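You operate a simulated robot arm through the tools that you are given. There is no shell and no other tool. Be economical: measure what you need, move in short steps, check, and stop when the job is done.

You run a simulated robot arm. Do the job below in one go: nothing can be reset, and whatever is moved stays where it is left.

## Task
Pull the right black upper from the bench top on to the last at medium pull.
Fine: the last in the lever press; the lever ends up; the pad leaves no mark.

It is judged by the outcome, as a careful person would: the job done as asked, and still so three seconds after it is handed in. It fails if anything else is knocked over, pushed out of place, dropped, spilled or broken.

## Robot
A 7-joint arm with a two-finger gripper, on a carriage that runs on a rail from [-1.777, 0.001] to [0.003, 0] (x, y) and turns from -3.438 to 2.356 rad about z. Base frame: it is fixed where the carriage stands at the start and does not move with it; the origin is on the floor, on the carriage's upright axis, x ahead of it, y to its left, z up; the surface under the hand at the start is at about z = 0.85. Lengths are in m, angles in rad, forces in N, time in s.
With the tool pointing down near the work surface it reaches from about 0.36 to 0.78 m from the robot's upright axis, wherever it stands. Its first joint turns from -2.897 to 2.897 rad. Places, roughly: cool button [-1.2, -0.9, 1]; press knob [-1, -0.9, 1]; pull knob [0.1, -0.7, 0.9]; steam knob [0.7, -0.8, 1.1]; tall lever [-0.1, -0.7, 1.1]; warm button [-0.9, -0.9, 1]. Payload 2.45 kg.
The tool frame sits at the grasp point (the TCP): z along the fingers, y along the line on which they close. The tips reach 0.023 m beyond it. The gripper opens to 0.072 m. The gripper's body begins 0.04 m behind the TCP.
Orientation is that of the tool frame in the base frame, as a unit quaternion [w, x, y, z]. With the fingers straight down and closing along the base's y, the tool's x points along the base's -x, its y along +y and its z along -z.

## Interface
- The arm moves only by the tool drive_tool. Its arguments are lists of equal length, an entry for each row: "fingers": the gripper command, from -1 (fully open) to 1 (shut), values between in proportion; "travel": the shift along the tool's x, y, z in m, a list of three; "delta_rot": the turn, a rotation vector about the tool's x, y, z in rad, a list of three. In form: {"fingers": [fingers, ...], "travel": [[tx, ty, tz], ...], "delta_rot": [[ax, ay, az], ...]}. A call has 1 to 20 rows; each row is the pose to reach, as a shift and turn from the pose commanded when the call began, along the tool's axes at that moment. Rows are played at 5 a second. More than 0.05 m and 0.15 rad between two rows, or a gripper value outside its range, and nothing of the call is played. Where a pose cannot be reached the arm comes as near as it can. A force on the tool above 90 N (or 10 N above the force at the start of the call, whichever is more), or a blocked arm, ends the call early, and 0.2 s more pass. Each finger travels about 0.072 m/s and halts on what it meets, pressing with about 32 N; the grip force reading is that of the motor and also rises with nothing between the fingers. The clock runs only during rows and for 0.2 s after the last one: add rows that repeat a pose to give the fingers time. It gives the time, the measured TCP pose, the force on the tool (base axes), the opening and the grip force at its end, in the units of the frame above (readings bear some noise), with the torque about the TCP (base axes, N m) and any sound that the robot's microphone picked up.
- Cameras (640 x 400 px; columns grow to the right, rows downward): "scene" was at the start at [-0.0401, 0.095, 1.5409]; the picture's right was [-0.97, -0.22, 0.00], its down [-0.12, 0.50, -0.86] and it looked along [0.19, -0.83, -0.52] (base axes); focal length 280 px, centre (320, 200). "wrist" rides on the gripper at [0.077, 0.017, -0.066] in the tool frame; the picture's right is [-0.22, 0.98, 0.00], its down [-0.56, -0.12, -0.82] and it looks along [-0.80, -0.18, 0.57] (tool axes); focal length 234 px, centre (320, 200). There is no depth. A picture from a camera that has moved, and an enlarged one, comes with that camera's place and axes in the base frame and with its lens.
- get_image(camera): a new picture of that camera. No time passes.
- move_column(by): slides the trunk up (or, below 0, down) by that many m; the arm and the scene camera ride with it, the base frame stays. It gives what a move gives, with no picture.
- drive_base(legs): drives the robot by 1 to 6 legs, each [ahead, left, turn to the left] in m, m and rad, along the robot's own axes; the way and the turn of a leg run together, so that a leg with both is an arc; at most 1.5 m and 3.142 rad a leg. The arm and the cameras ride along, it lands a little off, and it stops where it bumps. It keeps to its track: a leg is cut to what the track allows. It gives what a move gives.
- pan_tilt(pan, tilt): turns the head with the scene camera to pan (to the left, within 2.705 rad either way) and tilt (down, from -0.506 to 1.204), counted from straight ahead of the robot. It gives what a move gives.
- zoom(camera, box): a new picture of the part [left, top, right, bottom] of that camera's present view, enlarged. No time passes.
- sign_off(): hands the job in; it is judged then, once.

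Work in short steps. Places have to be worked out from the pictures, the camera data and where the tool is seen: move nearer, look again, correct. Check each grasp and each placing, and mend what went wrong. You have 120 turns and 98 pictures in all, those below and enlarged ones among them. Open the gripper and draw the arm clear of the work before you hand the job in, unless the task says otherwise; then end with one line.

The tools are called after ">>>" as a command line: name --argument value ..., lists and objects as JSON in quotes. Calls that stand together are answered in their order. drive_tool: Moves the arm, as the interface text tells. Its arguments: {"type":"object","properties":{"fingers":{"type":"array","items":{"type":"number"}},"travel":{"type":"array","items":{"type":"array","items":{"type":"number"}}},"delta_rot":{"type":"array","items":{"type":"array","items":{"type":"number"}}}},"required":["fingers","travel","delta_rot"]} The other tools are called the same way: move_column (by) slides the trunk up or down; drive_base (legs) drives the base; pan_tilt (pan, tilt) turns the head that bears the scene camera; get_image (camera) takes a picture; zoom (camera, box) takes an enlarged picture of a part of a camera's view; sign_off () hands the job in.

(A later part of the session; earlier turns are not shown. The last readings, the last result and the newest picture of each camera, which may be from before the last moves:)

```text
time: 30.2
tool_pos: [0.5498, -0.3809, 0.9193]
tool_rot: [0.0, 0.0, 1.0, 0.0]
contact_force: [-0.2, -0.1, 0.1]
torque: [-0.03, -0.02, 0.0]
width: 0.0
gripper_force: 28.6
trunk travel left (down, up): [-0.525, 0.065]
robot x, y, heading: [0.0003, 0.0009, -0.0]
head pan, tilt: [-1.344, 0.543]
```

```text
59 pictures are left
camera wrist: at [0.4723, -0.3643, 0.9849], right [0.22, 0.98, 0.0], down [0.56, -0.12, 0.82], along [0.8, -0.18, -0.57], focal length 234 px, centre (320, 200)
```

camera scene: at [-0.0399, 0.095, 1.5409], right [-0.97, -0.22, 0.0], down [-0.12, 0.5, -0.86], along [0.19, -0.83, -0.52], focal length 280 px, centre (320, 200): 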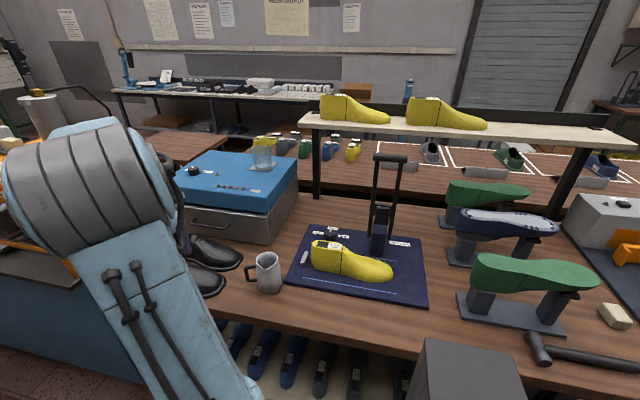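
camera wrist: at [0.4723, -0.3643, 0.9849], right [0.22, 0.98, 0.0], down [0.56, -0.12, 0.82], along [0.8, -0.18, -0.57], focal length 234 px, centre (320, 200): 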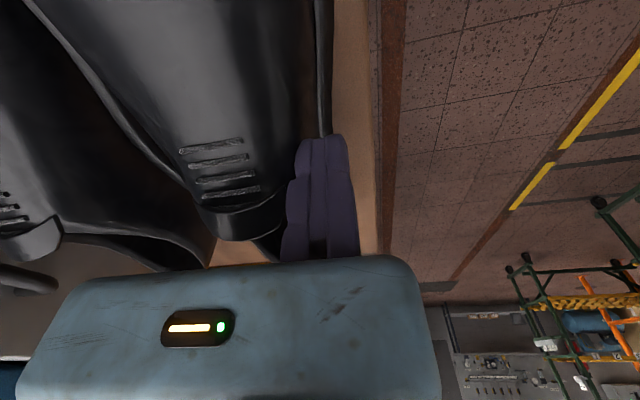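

Nothing solid between the fingers at x=0.55 above z≈0.896. Triangulation puts the tab's rear lip at (0.562, -0.420, 0.936), so I'll reopen above and try again 15 mm further back and slightly lower.

>>> drive_tool --fingers '[1, 0.5, 0, -0.5, -1, -1, -1, -1]' --travel '[[0, 0, -0.03], [0, 0, -0.05], [-0.015, 0, -0.05], [-0.015, 0, -0.05], [-0.015, 0, -0.05], [-0.015, 0, -0.05], [-0.015, 0, -0.02], [-0.015, 0, 0.005]]' --delta_rot '[[0, 0, 0], [0, 0, 0], [0, 0, 0], [0, 0, 0], [0, 0, 0], [0, 0, 0], [0, 0, 0], [0, 0, 0]]'

>>> drive_tool --fingers '[-0.8, -0.6, -0.4, -0.2, 0, 0.2, 0.4, 0.4]' --travel '[[0, 0, 0], [0, 0, 0], [0, 0, 0], [0, 0, 0], [0, 0, 0], [0, 0, 0], [0, 0, 0], [0, 0, 0]]' --delta_rot '[[0, 0, 0], [0, 0, 0], [0, 0, 0], [0, 0, 0], [0, 0, 0], [0, 0, 0], [0, 0, 0], [0, 0, 0]]'

>>> get_image --camera "wrist"

```text
time: 32.0
tool_pos: [0.5633, -0.3799, 0.9139]
tool_rot: [0.0, -0.001, 1.0, 0.0]
contact_force: [1.8, 0.6, -0.7]
torque: [0.01, -0.03, -0.02]
width: 0.0722
gripper_force: 0.0
trunk travel left (down, up): [-0.525, 0.065]
robot x, y, heading: [0.0009, 0.0003, 0.001]
head pan, tilt: [-1.344, 0.543]
```

```text
time: 33.8
tool_pos: [0.563, -0.3813, 0.9152]
tool_rot: [0.0, 0.0, 1.0, 0.0]
contact_force: [-0.1, -0.4, 0.2]
torque: [0.01, 0.01, -0.01]
width: 0.0218
gripper_force: 0.0
trunk travel left (down, up): [-0.525, 0.065]
robot x, y, heading: [-0.0001, 0.0007, 0.006]
head pan, tilt: [-1.344, 0.543]
```

```text
58 pictures are left
camera wrist: at [0.4867, -0.3642, 0.9807], right [0.22, 0.98, 0.0], down [0.56, -0.12, 0.82], along [0.8, -0.18, -0.57], focal length 234 px, centre (320, 200)
```

wrist: 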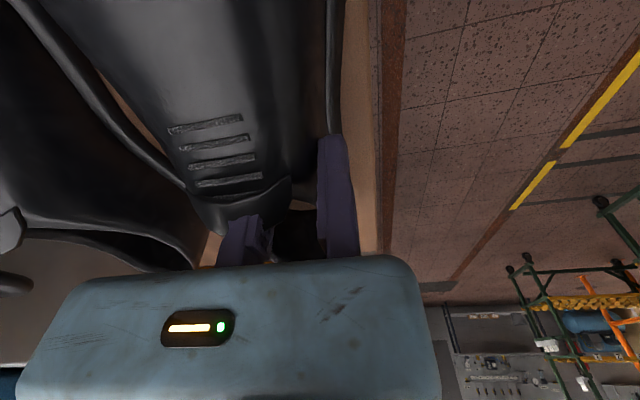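

Still no contact; I'll close further at this spot to probe the near side wall, then judge.

>>> drive_tool --fingers '[0.6, 0.8, 1, 1, 1]' --travel '[[0, 0, 0], [0, 0, 0], [0, 0, 0], [0, 0, 0], [0, 0, 0]]' --delta_rot '[[0, 0, 0], [0, 0, 0], [0, 0, 0], [0, 0, 0], [0, 0, 0]]'

>>> zoom --camera "wrist" --box '[140, 80, 400, 270]'

```text
time: 35.0
tool_pos: [0.5637, -0.3806, 0.9153]
tool_rot: [0.0, -0.001, 1.0, 0.0]
contact_force: [-0.3, 0.1, 0.1]
torque: [-0.01, 0.0, 0.03]
width: 0.0003
gripper_force: 29.0
trunk travel left (down, up): [-0.525, 0.065]
robot x, y, heading: [0.0004, -0.0041, 0.001]
head pan, tilt: [-1.344, 0.543]
```

```text
2.11 times, centred on (270, 175) of wrist
camera zoom: at [0.4867, -0.3642, 0.9807], right [0.22, 0.98, 0.0], down [0.56, -0.12, 0.82], along [0.8, -0.18, -0.57], focal length 493 px, centre (425, 253)
```

zoom: 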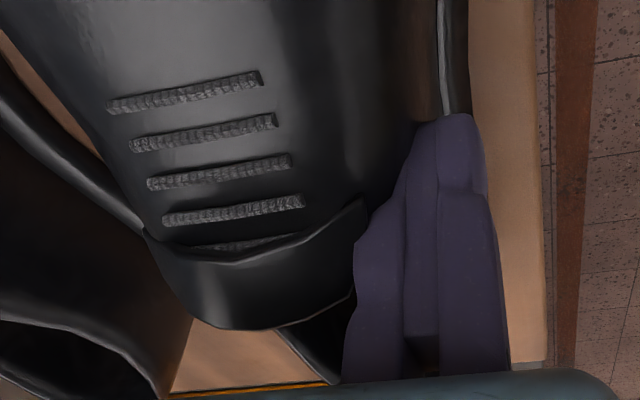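

Nothing solid here at tip height 0.892 either; the solid shell may be lower. I'll open above, return to x≈0.552 and straddle deeper (tips ≈0.873), watching force.

>>> drive_tool --fingers '[1, 0.5, 0, -0.5, -1, -1, -1, -1, -1, -1]' --travel '[[0, 0, -0.03], [0, 0, -0.05], [0.012, 0.002, -0.05], [0.012, 0.002, -0.05], [0.012, 0.002, -0.05], [0.012, 0.002, -0.05], [0.012, 0.002, -0.02], [0.012, 0.002, 0.0], [0.012, 0.002, 0.012], [0.012, 0.002, 0.018]]' --delta_rot '[[0, 0, 0], [0, 0, 0], [0, 0, 0], [0, 0, 0], [0, 0, 0], [0, 0, 0], [0, 0, 0], [0, 0, 0], [0, 0, 0], [0, 0, 0]]'

>>> drive_tool --fingers '[-0.8, -0.6, -0.4, -0.2, 0, 0]' --travel '[[0, 0, 0], [0, 0, 0], [0, 0, 0], [0, 0, 0], [0, 0, 0], [0, 0, 0]]' --delta_rot '[[0, 0, 0], [0, 0, 0], [0, 0, 0], [0, 0, 0], [0, 0, 0], [0, 0, 0]]'

>>> get_image --camera "wrist"

```text
time: 37.2
tool_pos: [0.5511, -0.3795, 0.907]
tool_rot: [0.005, 0.0, 1.0, -0.003]
contact_force: [-3.1, 2.0, 51.0]
torque: [0.25, -0.09, -0.11]
width: 0.0722
gripper_force: 0.1
trunk travel left (down, up): [-0.525, 0.065]
robot x, y, heading: [-0.0003, 0.003, -0.005]
head pan, tilt: [-1.344, 0.543]
```

```text
time: 38.6
tool_pos: [0.5512, -0.3805, 0.9058]
tool_rot: [0.006, 0.0, 1.0, -0.004]
contact_force: [1.0, -7.9, 56.3]
torque: [0.1, -0.19, -0.06]
width: 0.0362
gripper_force: 0.1
trunk travel left (down, up): [-0.525, 0.065]
robot x, y, heading: [0.0003, -0.0012, -0.001]
head pan, tilt: [-1.344, 0.543]
```

```text
56 pictures are left
camera wrist: at [0.4734, -0.3627, 0.9696], right [0.22, 0.98, -0.01], down [0.55, -0.12, 0.83], along [0.81, -0.18, -0.56], focal length 234 px, centre (320, 200)
```

wrist: 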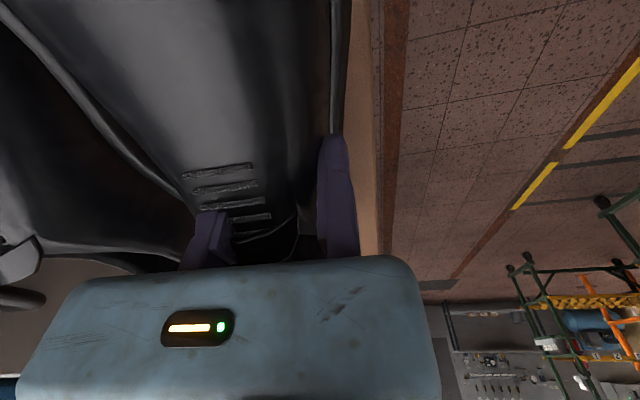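

Something solid met the fixed finger's tip at z≈0.883. I'll rise at once and check that the upper is unmoved.

>>> drive_tool --fingers '[0, 0, 0]' --travel '[[0, 0, -0.03], [0, 0, -0.07], [0, 0, -0.1]]' --delta_rot '[[0, 0, 0], [0, 0, 0], [0, 0, 0]]'

>>> get_image --camera "wrist"

```text
time: 39.4
tool_pos: [0.5524, -0.379, 0.9951]
tool_rot: [-0.001, 0.0, 1.0, 0.001]
contact_force: [0.3, 0.4, 0.0]
torque: [0.05, 0.02, -0.01]
width: 0.0358
gripper_force: 0.0
trunk travel left (down, up): [-0.525, 0.065]
robot x, y, heading: [-0.0006, 0.0016, 0.001]
head pan, tilt: [-1.344, 0.543]
```

```text
55 pictures are left
camera wrist: at [0.4755, -0.3618, 1.0612], right [0.22, 0.98, 0.0], down [0.56, -0.13, 0.82], along [0.8, -0.18, -0.57], focal length 234 px, centre (320, 200)
```

wrist: 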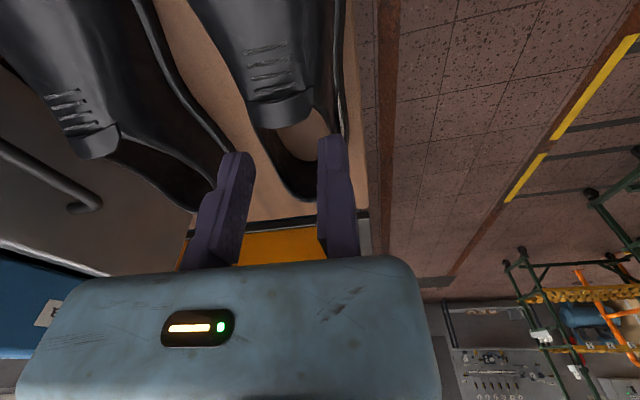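

The upper is unmoved. The contact point was around y≈-0.375 with top 0.883, i.e. the solid side wall. I'll try pinching that wall: fixed finger outside (y≈-0.362), moving finger inside (-0.398), tips just below 0.883.

>>> drive_tool --fingers '[0, 0, 0, 0, 0]' --travel '[[0, 0.017, 0.02], [0, 0.017, 0.05], [0, 0.017, 0.075], [0, 0.017, 0.09], [0, 0.017, 0.097]]' --delta_rot '[[0, 0, 0], [0, 0, 0], [0, 0, 0], [0, 0, 0], [0, 0, 0]]'

>>> get_image --camera "wrist"

```text
time: 40.6
tool_pos: [0.5526, -0.3626, 0.9005]
tool_rot: [0.0, -0.001, 1.0, 0.0]
contact_force: [0.2, -0.5, -0.1]
torque: [0.03, 0.03, -0.02]
width: 0.0359
gripper_force: 0.1
trunk travel left (down, up): [-0.525, 0.065]
robot x, y, heading: [0.0, -0.0046, 0.001]
head pan, tilt: [-1.344, 0.543]
```

```text
54 pictures are left
camera wrist: at [0.4753, -0.3467, 0.9656], right [0.22, 0.98, 0.0], down [0.56, -0.12, 0.82], along [0.8, -0.18, -0.57], focal length 234 px, centre (320, 200)
```

wrist: 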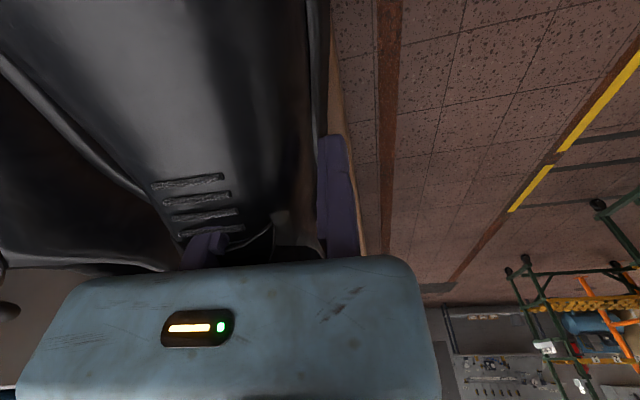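

No contact at tips 0.877. Lower a further 10 mm and close slowly.

>>> drive_tool --fingers '[0, 0, 0.2, 0.4, 0.6, 0.8, 0.8]' --travel '[[0, 0, 0.005], [0, 0, 0.01], [0, 0, 0.01], [0, 0, 0.01], [0, 0, 0.01], [0, 0, 0.01], [0, 0, 0.01]]' --delta_rot '[[0, 0, 0], [0, 0, 0], [0, 0, 0], [0, 0, 0], [0, 0, 0], [0, 0, 0], [0, 0, 0]]'

>>> get_image --camera "wrist"

```text
time: 42.2
tool_pos: [0.5508, -0.3624, 0.8911]
tool_rot: [0.0, -0.001, 1.0, 0.0]
contact_force: [-0.2, 0.2, -0.9]
torque: [0.01, 0.01, 0.0]
width: 0.0071
gripper_force: 0.1
trunk travel left (down, up): [-0.525, 0.065]
robot x, y, heading: [0.0013, 0.0011, 0.0]
head pan, tilt: [-1.344, 0.543]
```

```text
53 pictures are left
camera wrist: at [0.4749, -0.3457, 0.9558], right [0.22, 0.98, 0.0], down [0.56, -0.12, 0.82], along [0.8, -0.18, -0.57], focal length 234 px, centre (320, 200)
```

wrist: 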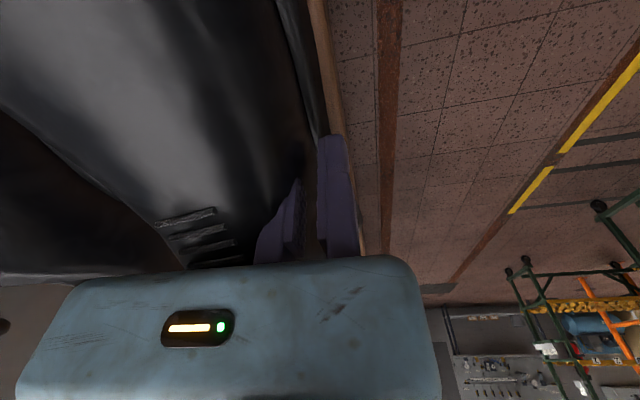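

No contact yet at 7 mm opening; close fully to feel for the wall.

>>> drive_tool --fingers '[0.9, 1, 1]' --travel '[[0, 0, 0], [0, 0, 0], [0, 0, 0]]' --delta_rot '[[0, 0, 0], [0, 0, 0], [0, 0, 0]]'

```text
time: 43.0
tool_pos: [0.5506, -0.3625, 0.8903]
tool_rot: [0.0, 0.0, 1.0, 0.0]
contact_force: [-0.5, 0.1, 2.8]
torque: [0.12, -0.25, 0.02]
width: 0.0061
gripper_force: 32.3
trunk travel left (down, up): [-0.525, 0.065]
robot x, y, heading: [-0.0012, 0.0001, 0.001]
head pan, tilt: [-1.344, 0.543]
```

It gripped something 6 mm thick with 32 N. I'll lift 2 cm slowly and look.

>>> drive_tool --fingers '[1, 1, 1, 1]' --travel '[[0, 0, -0.005], [0, 0, -0.01], [0, 0, -0.02], [0, 0, -0.02]]' --delta_rot '[[0, 0, 0], [0, 0, 0], [0, 0, 0], [0, 0, 0]]'

>>> get_image --camera "wrist"

>>> zoom --camera "scene" --box '[120, 190, 280, 310]'

```text
time: 44.0
tool_pos: [0.5499, -0.3633, 0.9093]
tool_rot: [0.001, 0.001, 1.0, 0.0]
contact_force: [1.2, 0.0, -1.2]
torque: [-0.02, 0.0, 0.0]
width: 0.0002
gripper_force: 28.2
trunk travel left (down, up): [-0.525, 0.065]
robot x, y, heading: [-0.0004, 0.0037, -0.0]
head pan, tilt: [-1.344, 0.543]
```

```text
52 pictures are left
camera wrist: at [0.4745, -0.346, 0.9745], right [0.22, 0.98, 0.0], down [0.56, -0.12, 0.82], along [0.8, -0.18, -0.57], focal length 234 px, centre (320, 200)
```

wrist: 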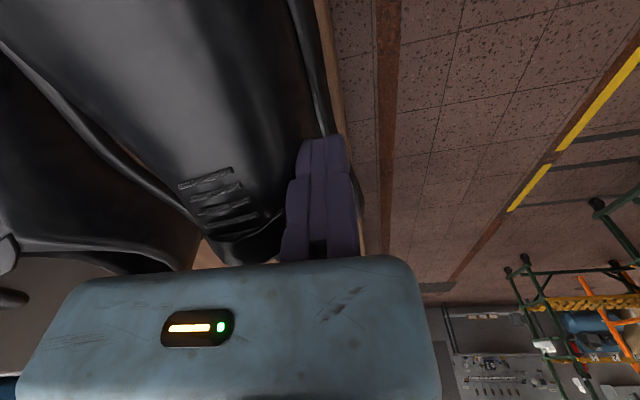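

```text
3.33 times, centred on (200, 250) of scene
camera zoom: at [-0.0402, 0.0951, 1.5409], right [-0.97, -0.22, 0.0], down [-0.12, 0.5, -0.86], along [0.19, -0.83, -0.52], focal length 932 px, centre (720, 33)
```

zoom: 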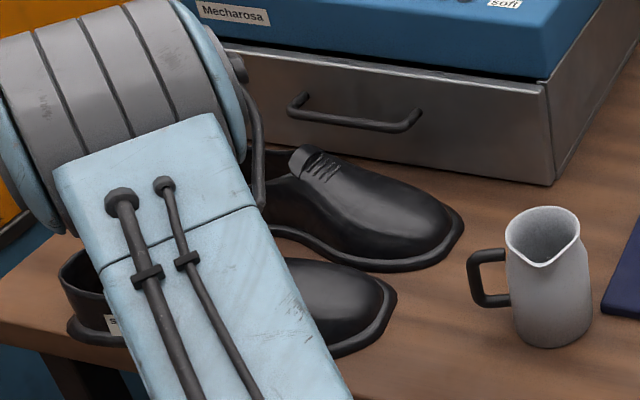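

It slipped off upward. I'll back off and look at the upper from its toe end to understand its state and shape.

>>> drive_tool --fingers '[0.8, 0.5, 0, 0, 0, 0]' --travel '[[0, 0, -0.03], [0, 0, -0.07], [0.03, 0, -0.1], [0.07, 0, -0.1], [0.11, 0, -0.1], [0.14, -0.03, -0.1]]' --delta_rot '[[0, 0, 0], [0, 0, 0], [0, 0, 0], [0, 0, 0], [0, 0, 0], [0, 0, 0]]'

>>> get_image --camera "wrist"

>>> get_image --camera "scene"

```text
time: 45.4
tool_pos: [0.4101, -0.3939, 1.01]
tool_rot: [0.0, 0.0, 1.0, 0.0]
contact_force: [-1.1, 0.2, -0.2]
torque: [-0.04, 0.03, 0.01]
width: 0.0362
gripper_force: 0.1
trunk travel left (down, up): [-0.525, 0.065]
robot x, y, heading: [-0.0017, -0.0038, 0.002]
head pan, tilt: [-1.344, 0.543]
```

```text
50 pictures are left
camera wrist: at [0.3344, -0.3771, 1.0759], right [0.22, 0.98, 0.0], down [0.56, -0.12, 0.82], along [0.8, -0.18, -0.57], focal length 234 px, centre (320, 200)
```

wrist: 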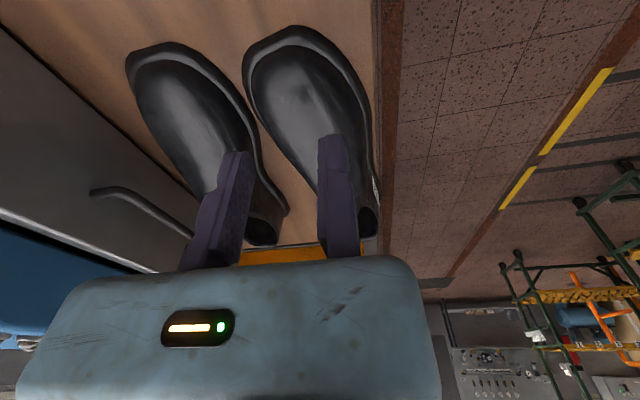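

```text
49 pictures are left
camera scene: at [-0.0403, 0.0957, 1.5409], right [-0.97, -0.22, 0.0], down [-0.12, 0.5, -0.86], along [0.19, -0.83, -0.52], focal length 280 px, centre (320, 200)
```

scene: 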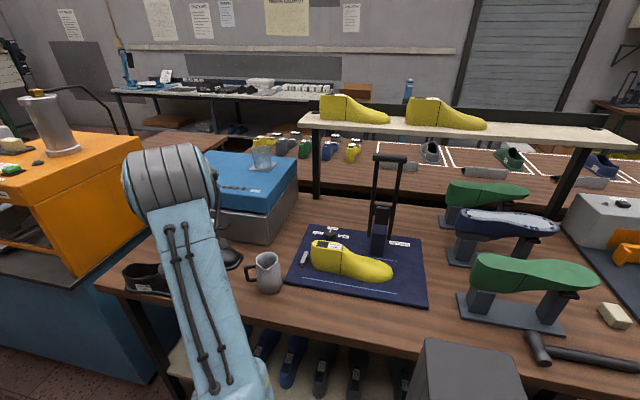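

The upper yawed a bit (heel toward +y). The solid part seems to be a 6 mm wall about 33 mm high; I gripped it too shallow. I'll enlarge to locate the near wall now.

>>> zoom --camera "wrist" --box '[220, 10, 400, 250]'

```text
1.67 times, centred on (310, 130) of wrist
camera zoom: at [0.3344, -0.3771, 1.0759], right [0.22, 0.98, 0.0], down [0.56, -0.12, 0.82], along [0.8, -0.18, -0.57], focal length 390 px, centre (337, 317)
```

zoom: 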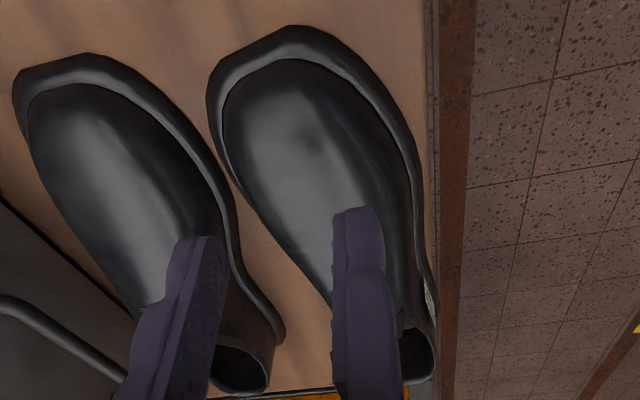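

Near rim outer edge at x≈0.55 is now y≈-0.358. I'll grip deeper with the fixed finger just outside the rim (y≈-0.353), tips ≈0.857, tool yawed ~3° to match.

>>> drive_tool --fingers '[0, 0, 0, 0, 0, 0, 0]' --travel '[[-0.045, 0.014, 0], [-0.09, 0.028, 0], [-0.138, 0.04, 0], [-0.138, 0.04, 0.04], [-0.138, 0.04, 0.08], [-0.138, 0.04, 0.11], [-0.138, 0.04, 0.123]]' --delta_rot '[[0, 0, -0.02], [0, 0, -0.04], [0, 0, -0.058], [0, 0, -0.058], [0, 0, -0.058], [0, 0, -0.058], [0, 0, -0.058]]'

>>> get_image --camera "wrist"

```text
time: 47.0
tool_pos: [0.5497, -0.353, 0.8871]
tool_rot: [0.0, -0.029, 1.0, 0.0]
contact_force: [0.0, 0.4, -0.3]
torque: [0.01, 0.03, 0.01]
width: 0.036
gripper_force: 0.0
trunk travel left (down, up): [-0.525, 0.065]
robot x, y, heading: [-0.0013, -0.0004, -0.002]
head pan, tilt: [-1.344, 0.543]
```

```text
47 pictures are left
camera wrist: at [0.4721, -0.3406, 0.9529], right [0.16, 0.99, 0.0], down [0.57, -0.09, 0.82], along [0.81, -0.13, -0.57], focal length 234 px, centre (320, 200)
```

wrist: 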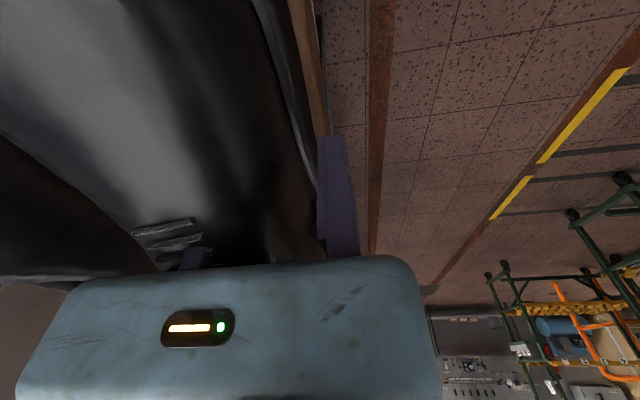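

No contact, rim just inside of the fixed finger. Lower 7 mm more and close.

>>> drive_tool --fingers '[0, 0, 0.2, 0.4, 0.6, 0.8, 1, 1, 1]' --travel '[[0, 0, 0.004], [0, 0, 0.007], [0, 0, 0.007], [0, 0, 0.007], [0, 0, 0.007], [0, 0, 0.007], [0, 0, 0.007], [0, 0, 0.007], [0, 0, 0.007]]' --delta_rot '[[0, 0, 0], [0, 0, 0], [0, 0, 0], [0, 0, 0], [0, 0, 0], [0, 0, 0], [0, 0, 0], [0, 0, 0], [0, 0, 0]]'

>>> zoom --camera "wrist" --box '[120, 60, 420, 270]'

```text
time: 49.0
tool_pos: [0.5509, -0.3533, 0.8801]
tool_rot: [0.0, -0.028, 1.0, 0.0]
contact_force: [0.1, 2.1, 3.0]
torque: [0.08, 0.31, -0.11]
width: 0.0062
gripper_force: 31.6
trunk travel left (down, up): [-0.525, 0.065]
robot x, y, heading: [-0.0, 0.0027, -0.001]
head pan, tilt: [-1.344, 0.543]
```

```text
1.90 times, centred on (270, 165) of wrist
camera zoom: at [0.4725, -0.3401, 0.9464], right [0.16, 0.99, 0.0], down [0.57, -0.09, 0.82], along [0.81, -0.13, -0.57], focal length 446 px, centre (415, 267)
```

zoom: 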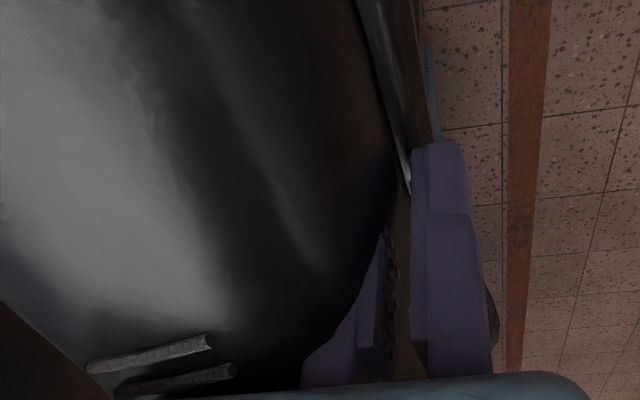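

Gripping the 6 mm wall deeper now. Lift 1 cm slowly and check the opening.

>>> drive_tool --fingers '[1, 1, 1, 1, 1]' --travel '[[0, 0, -0.002], [0, 0, -0.004], [0, 0, -0.007], [0, 0, -0.01], [0, 0, -0.01]]' --delta_rot '[[0, 0, 0], [0, 0, 0], [0, 0, 0], [0, 0, 0], [0, 0, 0]]'

>>> get_image --camera "wrist"

```text
time: 50.2
tool_pos: [0.5511, -0.3535, 0.8906]
tool_rot: [-0.001, -0.029, 1.0, 0.0]
contact_force: [0.3, 0.7, -1.2]
torque: [0.04, 0.04, -0.01]
width: 0.0061
gripper_force: 31.8
trunk travel left (down, up): [-0.525, 0.065]
robot x, y, heading: [-0.0009, 0.0024, 0.003]
head pan, tilt: [-1.344, 0.543]
```

```text
45 pictures are left
camera wrist: at [0.4723, -0.3412, 0.9561], right [0.16, 0.99, 0.0], down [0.57, -0.09, 0.82], along [0.81, -0.13, -0.57], focal length 234 px, centre (320, 200)
```

wrist: 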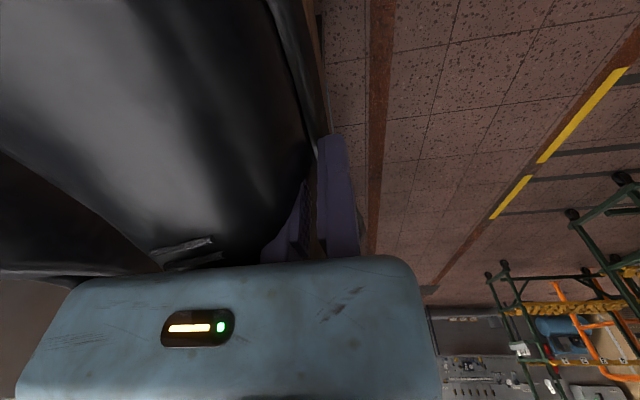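

Still held and moving along. Lift another 4 cm and check.

>>> drive_tool --fingers '[1, 1, 1, 1, 1, 1]' --travel '[[0, 0, -0.007], [0, 0, -0.014], [0, 0, -0.021], [0, 0, -0.03], [0, 0, -0.04], [0, 0, -0.04]]' --delta_rot '[[0, 0, 0], [0, 0, 0], [0, 0, 0], [0, 0, 0], [0, 0, 0], [0, 0, 0]]'

>>> get_image --camera "wrist"

>>> get_image --camera "scene"

```text
time: 51.6
tool_pos: [0.55, -0.3538, 0.9303]
tool_rot: [-0.001, -0.028, 1.0, 0.001]
contact_force: [-0.5, 1.2, -0.5]
torque: [0.03, 0.04, -0.01]
width: 0.006
gripper_force: 32.1
trunk travel left (down, up): [-0.525, 0.065]
robot x, y, heading: [-0.0023, 0.0036, -0.002]
head pan, tilt: [-1.344, 0.543]
```

```text
44 pictures are left
camera wrist: at [0.4719, -0.3406, 0.9953], right [0.16, 0.99, 0.0], down [0.57, -0.09, 0.82], along [0.81, -0.13, -0.57], focal length 234 px, centre (320, 200)
```

wrist: 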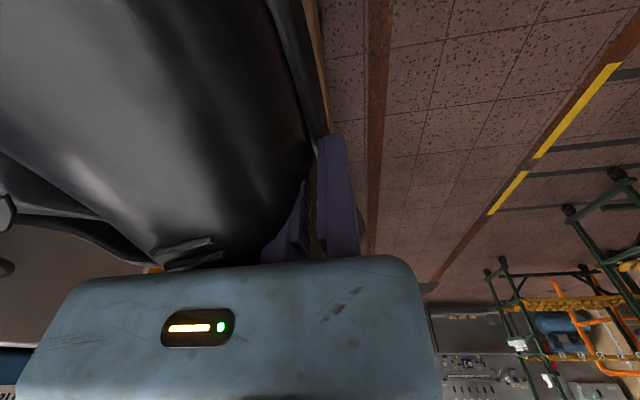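

```text
43 pictures are left
camera scene: at [-0.0401, 0.095, 1.5409], right [-0.97, -0.22, 0.0], down [-0.12, 0.5, -0.86], along [0.19, -0.83, -0.52], focal length 280 px, centre (320, 200)
```

scene: 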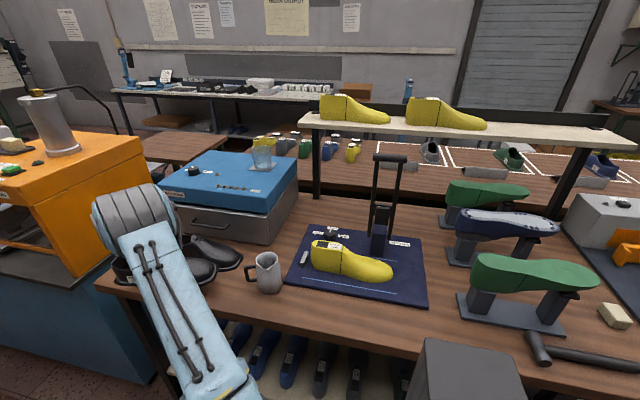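

The upper is lifted and held securely by its lateral wall. I'll raise it well above the mug and last and carry it in front of the press.

>>> drive_tool --fingers '[1, 1, 1, 1, 1, 1, 1, 1, 1, 1, 1, 1, 1, 1, 1, 1, 1, 1]' --travel '[[0, 0, -0.04], [0, 0, -0.08], [0, 0, -0.12], [0, 0, -0.16], [0.02, -0.003, -0.18], [0.06, -0.008, -0.18], [0.1, -0.013, -0.18], [0.14, -0.019, -0.18], [0.18, -0.024, -0.18], [0.22, -0.029, -0.18], [0.26, -0.035, -0.18], [0.3, -0.04, -0.18], [0.34, -0.045, -0.18], [0.38, -0.05, -0.18], [0.42, -0.056, -0.18], [0.46, -0.061, -0.18], [0.5, -0.067, -0.18], [0.5, -0.067, -0.18]]' --delta_rot '[[0, 0, 0], [0, 0, 0], [0, 0, 0], [0, 0, 0], [0, 0, 0], [0, 0, 0], [0, 0, 0], [0, 0, 0], [0, 0, 0], [0, 0, 0], [0, 0, 0], [0, 0, 0], [0, 0, 0], [0, 0, 0], [0, 0, 0], [0, 0, 0], [0, 0, 0], [0, 0, 0]]'

>>> get_image --camera "wrist"

>>> get_image --camera "scene"

```text
time: 55.4
tool_pos: [0.0516, -0.4509, 1.1102]
tool_rot: [0.0, -0.029, 1.0, 0.0]
contact_force: [0.0, -0.1, -0.9]
torque: [0.03, 0.04, -0.03]
width: 0.0059
gripper_force: 32.2
trunk travel left (down, up): [-0.525, 0.065]
robot x, y, heading: [-0.0034, 0.0012, -0.002]
head pan, tilt: [-1.344, 0.543]
```

```text
42 pictures are left
camera wrist: at [-0.0263, -0.4382, 1.1752], right [0.16, 0.99, 0.0], down [0.57, -0.09, 0.82], along [0.81, -0.13, -0.57], focal length 234 px, centre (320, 200)
```

wrist: 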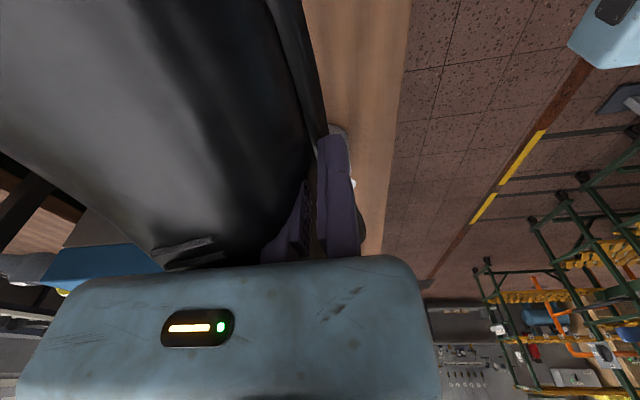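

```text
41 pictures are left
camera scene: at [-0.0404, 0.0948, 1.5409], right [-0.97, -0.22, 0.0], down [-0.12, 0.5, -0.86], along [0.19, -0.83, -0.52], focal length 280 px, centre (320, 200)
```

scene: 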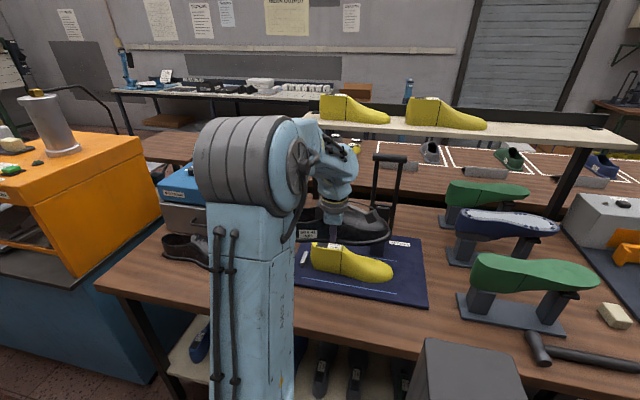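

The upper hangs level. Enlarge the scene to measure its toe, heel and axis relative to the tool.

>>> zoom --camera "scene" --box '[270, 150, 430, 310]'

```text
2.50 times, centred on (350, 230) of scene
camera zoom: at [-0.0404, 0.0948, 1.5409], right [-0.97, -0.22, 0.0], down [-0.12, 0.5, -0.86], along [0.19, -0.83, -0.52], focal length 699 px, centre (245, 125)
```

zoom: 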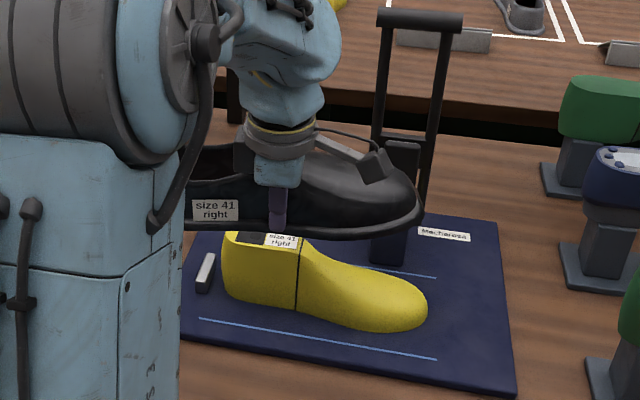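

Toe tip measured at (-0.093, -0.50); the upper's axis is yawed about 6–8° (toe toward -y) and its centre lies ≈0.036 m to the -y side of the TCP. I'll rotate +0.12 and move so the upper's centre comes over the last (0.0145, -0.583), staying high.

>>> drive_tool --fingers '[1, 1, 1, 1, 1, 1]' --travel '[[0.008, -0.019, 0], [0.016, -0.038, 0], [0.024, -0.056, 0], [0.032, -0.075, 0], [0.04, -0.094, 0], [0.04, -0.094, 0]]' --delta_rot '[[0, 0, 0.03], [0, 0, 0.06], [0, 0, 0.09], [0, 0, 0.12], [0, 0, 0.12], [0, 0, 0.12]]'

>>> zoom --camera "scene" --box '[270, 130, 430, 310]'

>>> get_image --camera "wrist"

```text
time: 56.8
tool_pos: [0.0185, -0.5459, 1.1104]
tool_rot: [-0.001, 0.031, 1.0, 0.0]
contact_force: [-0.6, 0.5, -0.2]
torque: [0.05, 0.02, 0.0]
width: 0.006
gripper_force: 31.8
trunk travel left (down, up): [-0.525, 0.065]
robot x, y, heading: [-0.0005, 0.0016, 0.001]
head pan, tilt: [-1.344, 0.543]
```

```text
2.22 times, centred on (350, 220) of scene
camera zoom: at [-0.0402, 0.0946, 1.5409], right [-0.97, -0.22, 0.0], down [-0.12, 0.5, -0.86], along [0.19, -0.83, -0.52], focal length 621 px, centre (253, 156)
```

zoom: 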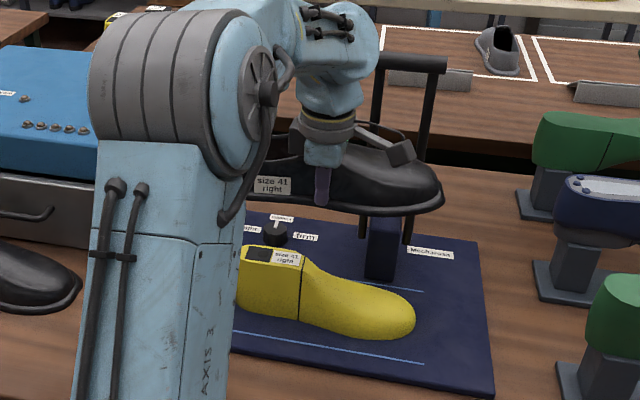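

```text
38 pictures are left
camera wrist: at [-0.0566, -0.524, 1.1757], right [0.28, 0.96, 0.0], down [0.55, -0.16, 0.82], along [0.79, -0.23, -0.57], focal length 234 px, centre (320, 200)
```

wrist: 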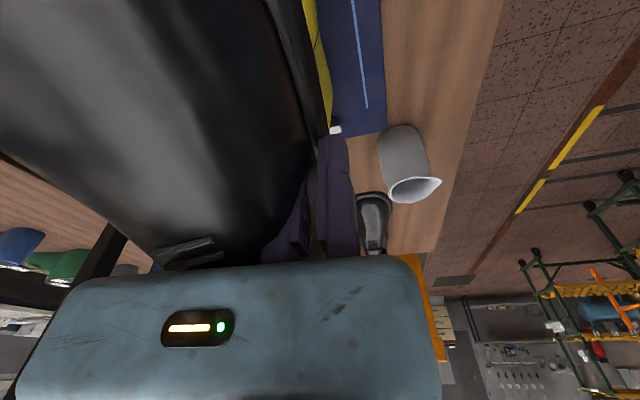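

Upper toe is at about (-0.131, -0.585), close to aligned. I'll lower so the rim is just above the last's top and compare outlines directly.

>>> drive_tool --fingers '[1, 1, 1, 1, 1]' --travel '[[0, 0, 0.025], [0, 0, 0.05], [0, 0, 0.075], [0, 0, 0.1], [0, 0, 0.1]]' --delta_rot '[[0, 0, 0], [0, 0, 0], [0, 0, 0], [0, 0, 0], [0, 0, 0]]'

>>> zoom --camera "scene" --box '[280, 180, 430, 310]'

>>> get_image --camera "wrist"

```text
time: 57.4
tool_pos: [0.0258, -0.548, 1.0832]
tool_rot: [-0.002, 0.021, 0.999, -0.025]
contact_force: [9.9, 7.4, 38.0]
torque: [-3.9, 2.75, 0.52]
width: 0.0057
gripper_force: 31.9
trunk travel left (down, up): [-0.525, 0.065]
robot x, y, heading: [0.0004, -0.002, 0.001]
head pan, tilt: [-1.344, 0.543]
stopped in row 3: the force on the tool passed its limit at 100 N (the readings are from after the stop); the commanded pose is now the measured one
```

```text
3.08 times, centred on (355, 245) of scene
camera zoom: at [-0.0386, 0.0987, 1.541], right [-0.97, -0.23, 0.0], down [-0.12, 0.5, -0.86], along [0.19, -0.84, -0.52], focal length 860 px, centre (212, 62)
```

zoom: 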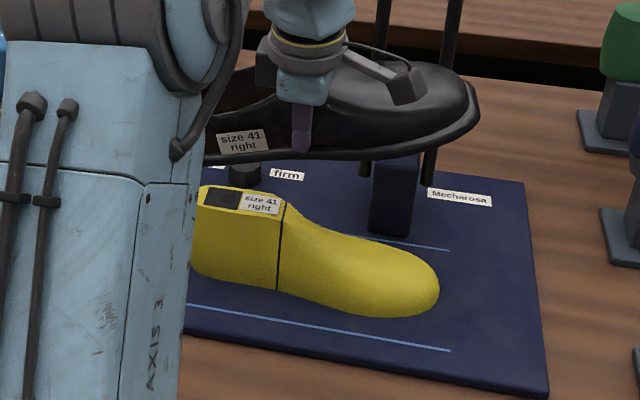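

```text
36 pictures are left
camera wrist: at [-0.0495, -0.5257, 1.1475], right [0.26, 0.96, -0.05], down [0.56, -0.11, 0.82], along [0.79, -0.24, -0.57], focal length 234 px, centre (320, 200)
```

wrist: 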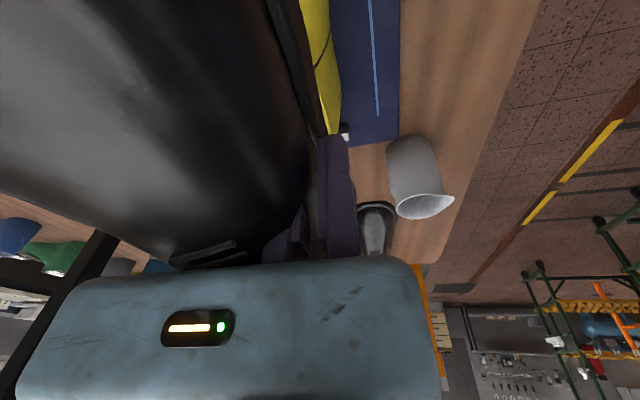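

The upper's far side met the lever post's upper part (contact near (-0.05, -0.65, 1.05)). I'll back up and toward +y at once, then inspect the post.

>>> drive_tool --fingers '[1, 1, 1, 1, 1]' --travel '[[0, 0.005, -0.02], [0, 0.015, -0.035], [0, 0.03, -0.035], [0, 0.06, -0.035], [0, 0.06, -0.035]]' --delta_rot '[[0, 0, 0], [0, 0, 0], [0, 0, 0], [0, 0, 0], [0, 0, 0]]'

>>> zoom --camera "scene" --box '[270, 130, 430, 310]'

>>> get_image --camera "wrist"

```text
time: 58.6
tool_pos: [0.0271, -0.4874, 1.1074]
tool_rot: [-0.001, 0.025, 1.0, -0.015]
contact_force: [0.0, -0.2, -1.8]
torque: [0.04, 0.03, -0.01]
width: 0.0061
gripper_force: 32.0
trunk travel left (down, up): [-0.525, 0.065]
robot x, y, heading: [0.0024, -0.001, 0.001]
head pan, tilt: [-1.344, 0.543]
```

```text
2.22 times, centred on (350, 220) of scene
camera zoom: at [-0.0402, 0.0955, 1.5408], right [-0.97, -0.23, 0.0], down [-0.12, 0.5, -0.86], along [0.19, -0.83, -0.52], focal length 621 px, centre (253, 156)
```

zoom: 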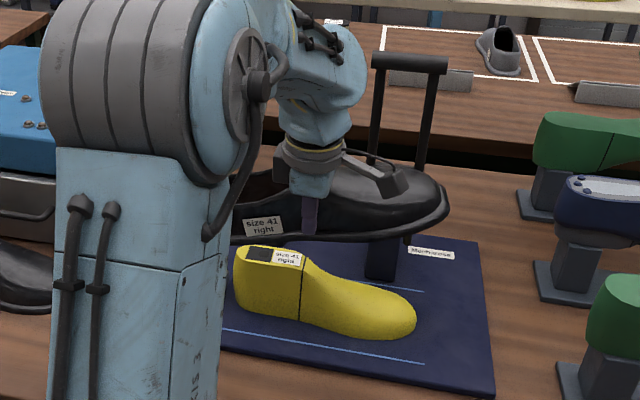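

```text
34 pictures are left
camera wrist: at [-0.0487, -0.4653, 1.1721], right [0.27, 0.96, -0.03], down [0.56, -0.13, 0.82], along [0.79, -0.24, -0.57], focal length 234 px, centre (320, 200)
```

wrist: 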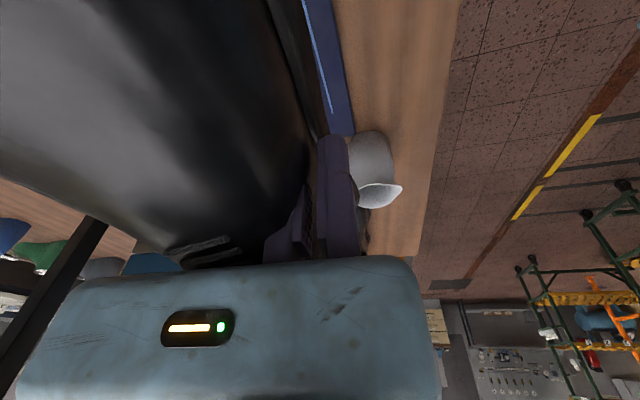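

The tool got tilted ~0.03 rad and the upper may have turned in the grip. I'll remove the tilt and move back toward +y to look at the upper properly.

>>> drive_tool --fingers '[1, 1, 1, 1]' --travel '[[0, 0.01, -0.005], [0, 0.02, -0.01], [0, 0.035, -0.01], [0, 0.035, -0.01]]' --delta_rot '[[-0.015, 0, 0], [-0.03, 0, 0], [-0.03, 0, 0], [-0.03, 0, 0]]'

>>> zoom --camera "scene" --box '[280, 180, 400, 290]'

```text
time: 59.6
tool_pos: [0.0295, -0.4522, 1.1185]
tool_rot: [-0.001, 0.024, 1.0, -0.002]
contact_force: [1.0, 0.6, -0.7]
torque: [0.04, 0.06, -0.01]
width: 0.0058
gripper_force: 31.8
trunk travel left (down, up): [-0.525, 0.065]
robot x, y, heading: [0.0015, -0.0019, 0.002]
head pan, tilt: [-1.344, 0.543]
```

```text
3.64 times, centred on (340, 235) of scene
camera zoom: at [-0.0402, 0.0952, 1.5409], right [-0.97, -0.23, 0.0], down [-0.12, 0.5, -0.86], along [0.19, -0.83, -0.52], focal length 1016 px, centre (247, 73)
```

zoom: 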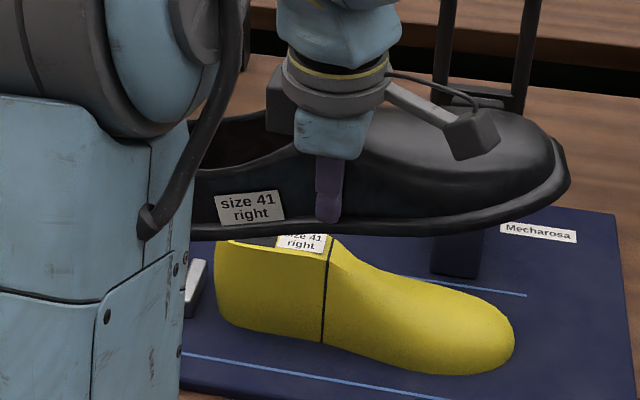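

The upper has pitched toe-up in the grip. To separate pitch from yaw I'll raise it close to the scene camera's height and view it edge-on.

>>> drive_tool --fingers '[1, 1, 1, 1, 1, 1, 1, 1]' --travel '[[0, 0, -0.04], [0, 0, -0.08], [0, 0, -0.12], [0, 0, -0.16], [0, 0, -0.2], [0, 0, -0.24], [0, 0, -0.28], [0, 0, -0.28]]' --delta_rot '[[0, 0, 0], [0, 0, 0], [0, 0, 0], [0, 0, 0], [0, 0, 0], [0, 0, 0], [0, 0, 0], [0, 0, 0]]'

>>> zoom --camera "scene" --box '[260, 40, 420, 160]'

```text
time: 61.4
tool_pos: [0.0303, -0.4515, 1.3974]
tool_rot: [0.0, 0.025, 1.0, -0.001]
contact_force: [0.7, -0.5, -0.8]
torque: [0.03, 0.01, 0.01]
width: 0.0061
gripper_force: 31.8
trunk travel left (down, up): [-0.525, 0.065]
robot x, y, heading: [0.0024, 0.0004, 0.0]
head pan, tilt: [-1.344, 0.543]
```

```text
3.33 times, centred on (340, 100) of scene
camera zoom: at [-0.0402, 0.0949, 1.5409], right [-0.97, -0.23, 0.0], down [-0.12, 0.5, -0.86], along [0.19, -0.83, -0.52], focal length 932 px, centre (253, 533)
```

zoom: 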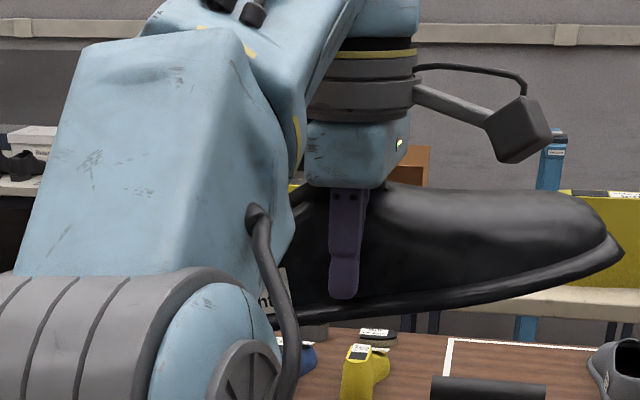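

Two views solve to: pitch ≈8° toe-up, yaw ≈9° off (toe toward -y). I'll correct both with the tool: rotvec ≈ (0.011, -0.14, 0.155).

>>> drive_tool --fingers '[1, 1, 1, 1]' --travel '[[0, 0, 0], [0, 0, 0], [0, 0, 0], [0, 0, 0]]' --delta_rot '[[0.004, -0.05, 0.052], [0.007, -0.1, 0.104], [0.011, -0.14, 0.155], [0.011, -0.14, 0.155]]'

>>> zoom --camera "scene" --box '[260, 40, 420, 160]'

```text
time: 62.4
tool_pos: [0.0295, -0.4525, 1.3963]
tool_rot: [0.069, 0.102, 0.992, -0.009]
contact_force: [0.1, 1.0, -0.9]
torque: [0.05, 0.04, 0.0]
width: 0.0061
gripper_force: 32.2
trunk travel left (down, up): [-0.525, 0.065]
robot x, y, heading: [-0.003, -0.0014, 0.0]
head pan, tilt: [-1.344, 0.543]
```

```text
3.33 times, centred on (340, 100) of scene
camera zoom: at [-0.0403, 0.0949, 1.5409], right [-0.97, -0.23, 0.0], down [-0.12, 0.5, -0.86], along [0.19, -0.83, -0.52], focal length 932 px, centre (253, 533)
```

zoom: 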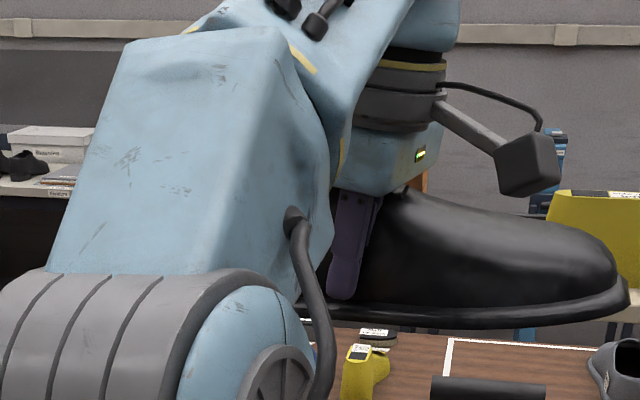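

Rim slope now matches a level, aligned upper. Lower again to z≈1.11 in front of the last and recheck.

>>> drive_tool --fingers '[1, 1, 1, 1, 1, 1, 1, 1]' --travel '[[0.0057, 0, 0.04], [0.0113, 0, 0.0805], [0.017, 0, 0.121], [0.0226, 0, 0.161], [0.0283, 0, 0.201], [0.034, 0.001, 0.242], [0.0396, 0.001, 0.282], [0.0396, 0.001, 0.282]]' --delta_rot '[[0, 0, 0], [0, 0, 0], [0, 0, 0], [0, 0, 0], [0, 0, 0], [0, 0, 0], [0, 0, 0], [0, 0, 0]]'

>>> zoom --camera "scene" --box '[280, 180, 400, 290]'

```text
time: 64.2
tool_pos: [0.0289, -0.4502, 1.1112]
tool_rot: [0.069, 0.103, 0.992, -0.008]
contact_force: [0.2, -1.2, -1.6]
torque: [0.04, -0.02, 0.03]
width: 0.0058
gripper_force: 32.4
trunk travel left (down, up): [-0.525, 0.065]
robot x, y, heading: [-0.0012, -0.0039, 0.003]
head pan, tilt: [-1.344, 0.543]
```

```text
3.64 times, centred on (340, 235) of scene
camera zoom: at [-0.0402, 0.0946, 1.5409], right [-0.97, -0.23, 0.0], down [-0.12, 0.5, -0.86], along [0.19, -0.83, -0.52], focal length 1016 px, centre (247, 73)
```

zoom: 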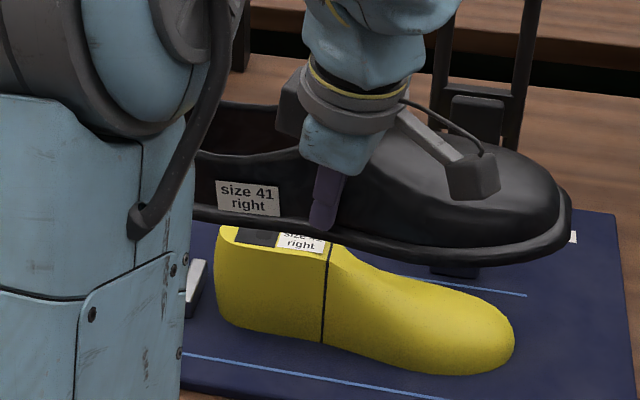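

The upper now parallels the last. Needed shift is about (+0.005, -0.082) with a further +0.04 yaw; I'll do that at this height and re-measure.

>>> drive_tool --fingers '[1, 1, 1, 1]' --travel '[[-0.007, -0.026, 0.001], [-0.014, -0.053, 0.002], [-0.0213, -0.0793, 0.0033], [-0.0213, -0.0793, 0.0033]]' --delta_rot '[[0, 0, 0.013], [0, 0, 0.027], [0, 0, 0.04], [0, 0, 0.04]]'

>>> zoom --camera "scene" --box '[280, 170, 400, 290]'

```text
time: 65.2
tool_pos: [0.0347, -0.5346, 1.1124]
tool_rot: [0.069, 0.122, 0.99, -0.007]
contact_force: [0.3, -0.7, -0.8]
torque: [0.03, -0.02, 0.01]
width: 0.0058
gripper_force: 32.1
trunk travel left (down, up): [-0.525, 0.065]
robot x, y, heading: [0.0006, 0.0019, 0.003]
head pan, tilt: [-1.344, 0.543]
```

```text
3.33 times, centred on (340, 230) of scene
camera zoom: at [-0.0402, 0.0945, 1.5409], right [-0.97, -0.23, 0.0], down [-0.12, 0.5, -0.86], along [0.19, -0.83, -0.52], focal length 932 px, centre (253, 100)
```

zoom: 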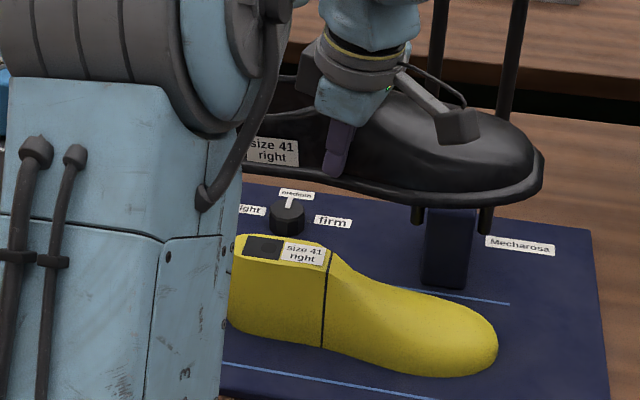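

Near rim at ball -0.518 and heel -0.528 match the targets. Descending carefully 4 cm first.

>>> drive_tool --fingers '[1, 1, 1, 1]' --travel '[[0.0014, 0, 0.01], [0.0028, 0, 0.02], [0.0041, 0, 0.03], [0.0055, 0, 0.04]]' --delta_rot '[[0, 0, 0], [0, 0, 0], [0, 0, 0], [0, 0, 0]]'

```text
time: 66.2
tool_pos: [0.0332, -0.5344, 1.0734]
tool_rot: [0.07, 0.121, 0.99, -0.007]
contact_force: [0.8, 0.8, -1.5]
torque: [0.02, 0.02, -0.01]
width: 0.006
gripper_force: 32.1
trunk travel left (down, up): [-0.525, 0.065]
robot x, y, heading: [-0.0007, -0.0015, 0.004]
head pan, tilt: [-1.344, 0.543]
```

No contact beside the post this time. Continue down another 5 cm and look.

>>> drive_tool --fingers '[1, 1, 1, 1, 1]' --travel '[[0.0014, 0, 0.01], [0.0028, 0, 0.02], [0.0041, 0, 0.03], [0.0055, 0, 0.04], [0.0069, 0, 0.05]]' --delta_rot '[[0, 0, 0], [0, 0, 0], [0, 0, 0], [0, 0, 0], [0, 0, 0]]'

>>> zoom --camera "scene" --box '[280, 170, 400, 290]'

```text
time: 67.4
tool_pos: [0.0342, -0.534, 1.0224]
tool_rot: [0.069, 0.121, 0.99, -0.007]
contact_force: [-0.6, 0.3, -0.7]
torque: [0.04, -0.03, 0.01]
width: 0.006
gripper_force: 32.4
trunk travel left (down, up): [-0.525, 0.065]
robot x, y, heading: [0.0026, 0.0002, -0.004]
head pan, tilt: [-1.344, 0.543]
```

```text
3.33 times, centred on (340, 230) of scene
camera zoom: at [-0.0402, 0.0949, 1.5409], right [-0.97, -0.23, 0.0], down [-0.12, 0.5, -0.86], along [0.19, -0.83, -0.52], focal length 932 px, centre (253, 100)
```

zoom: 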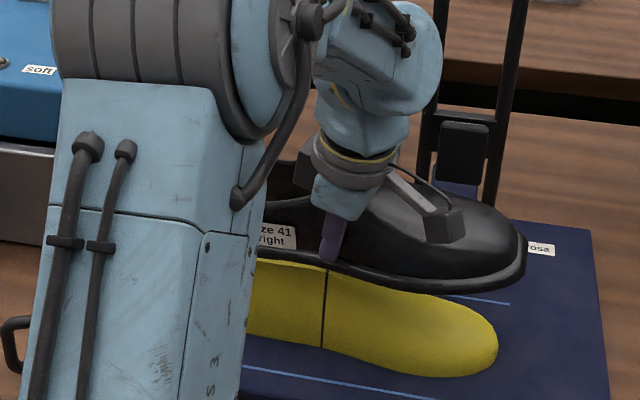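

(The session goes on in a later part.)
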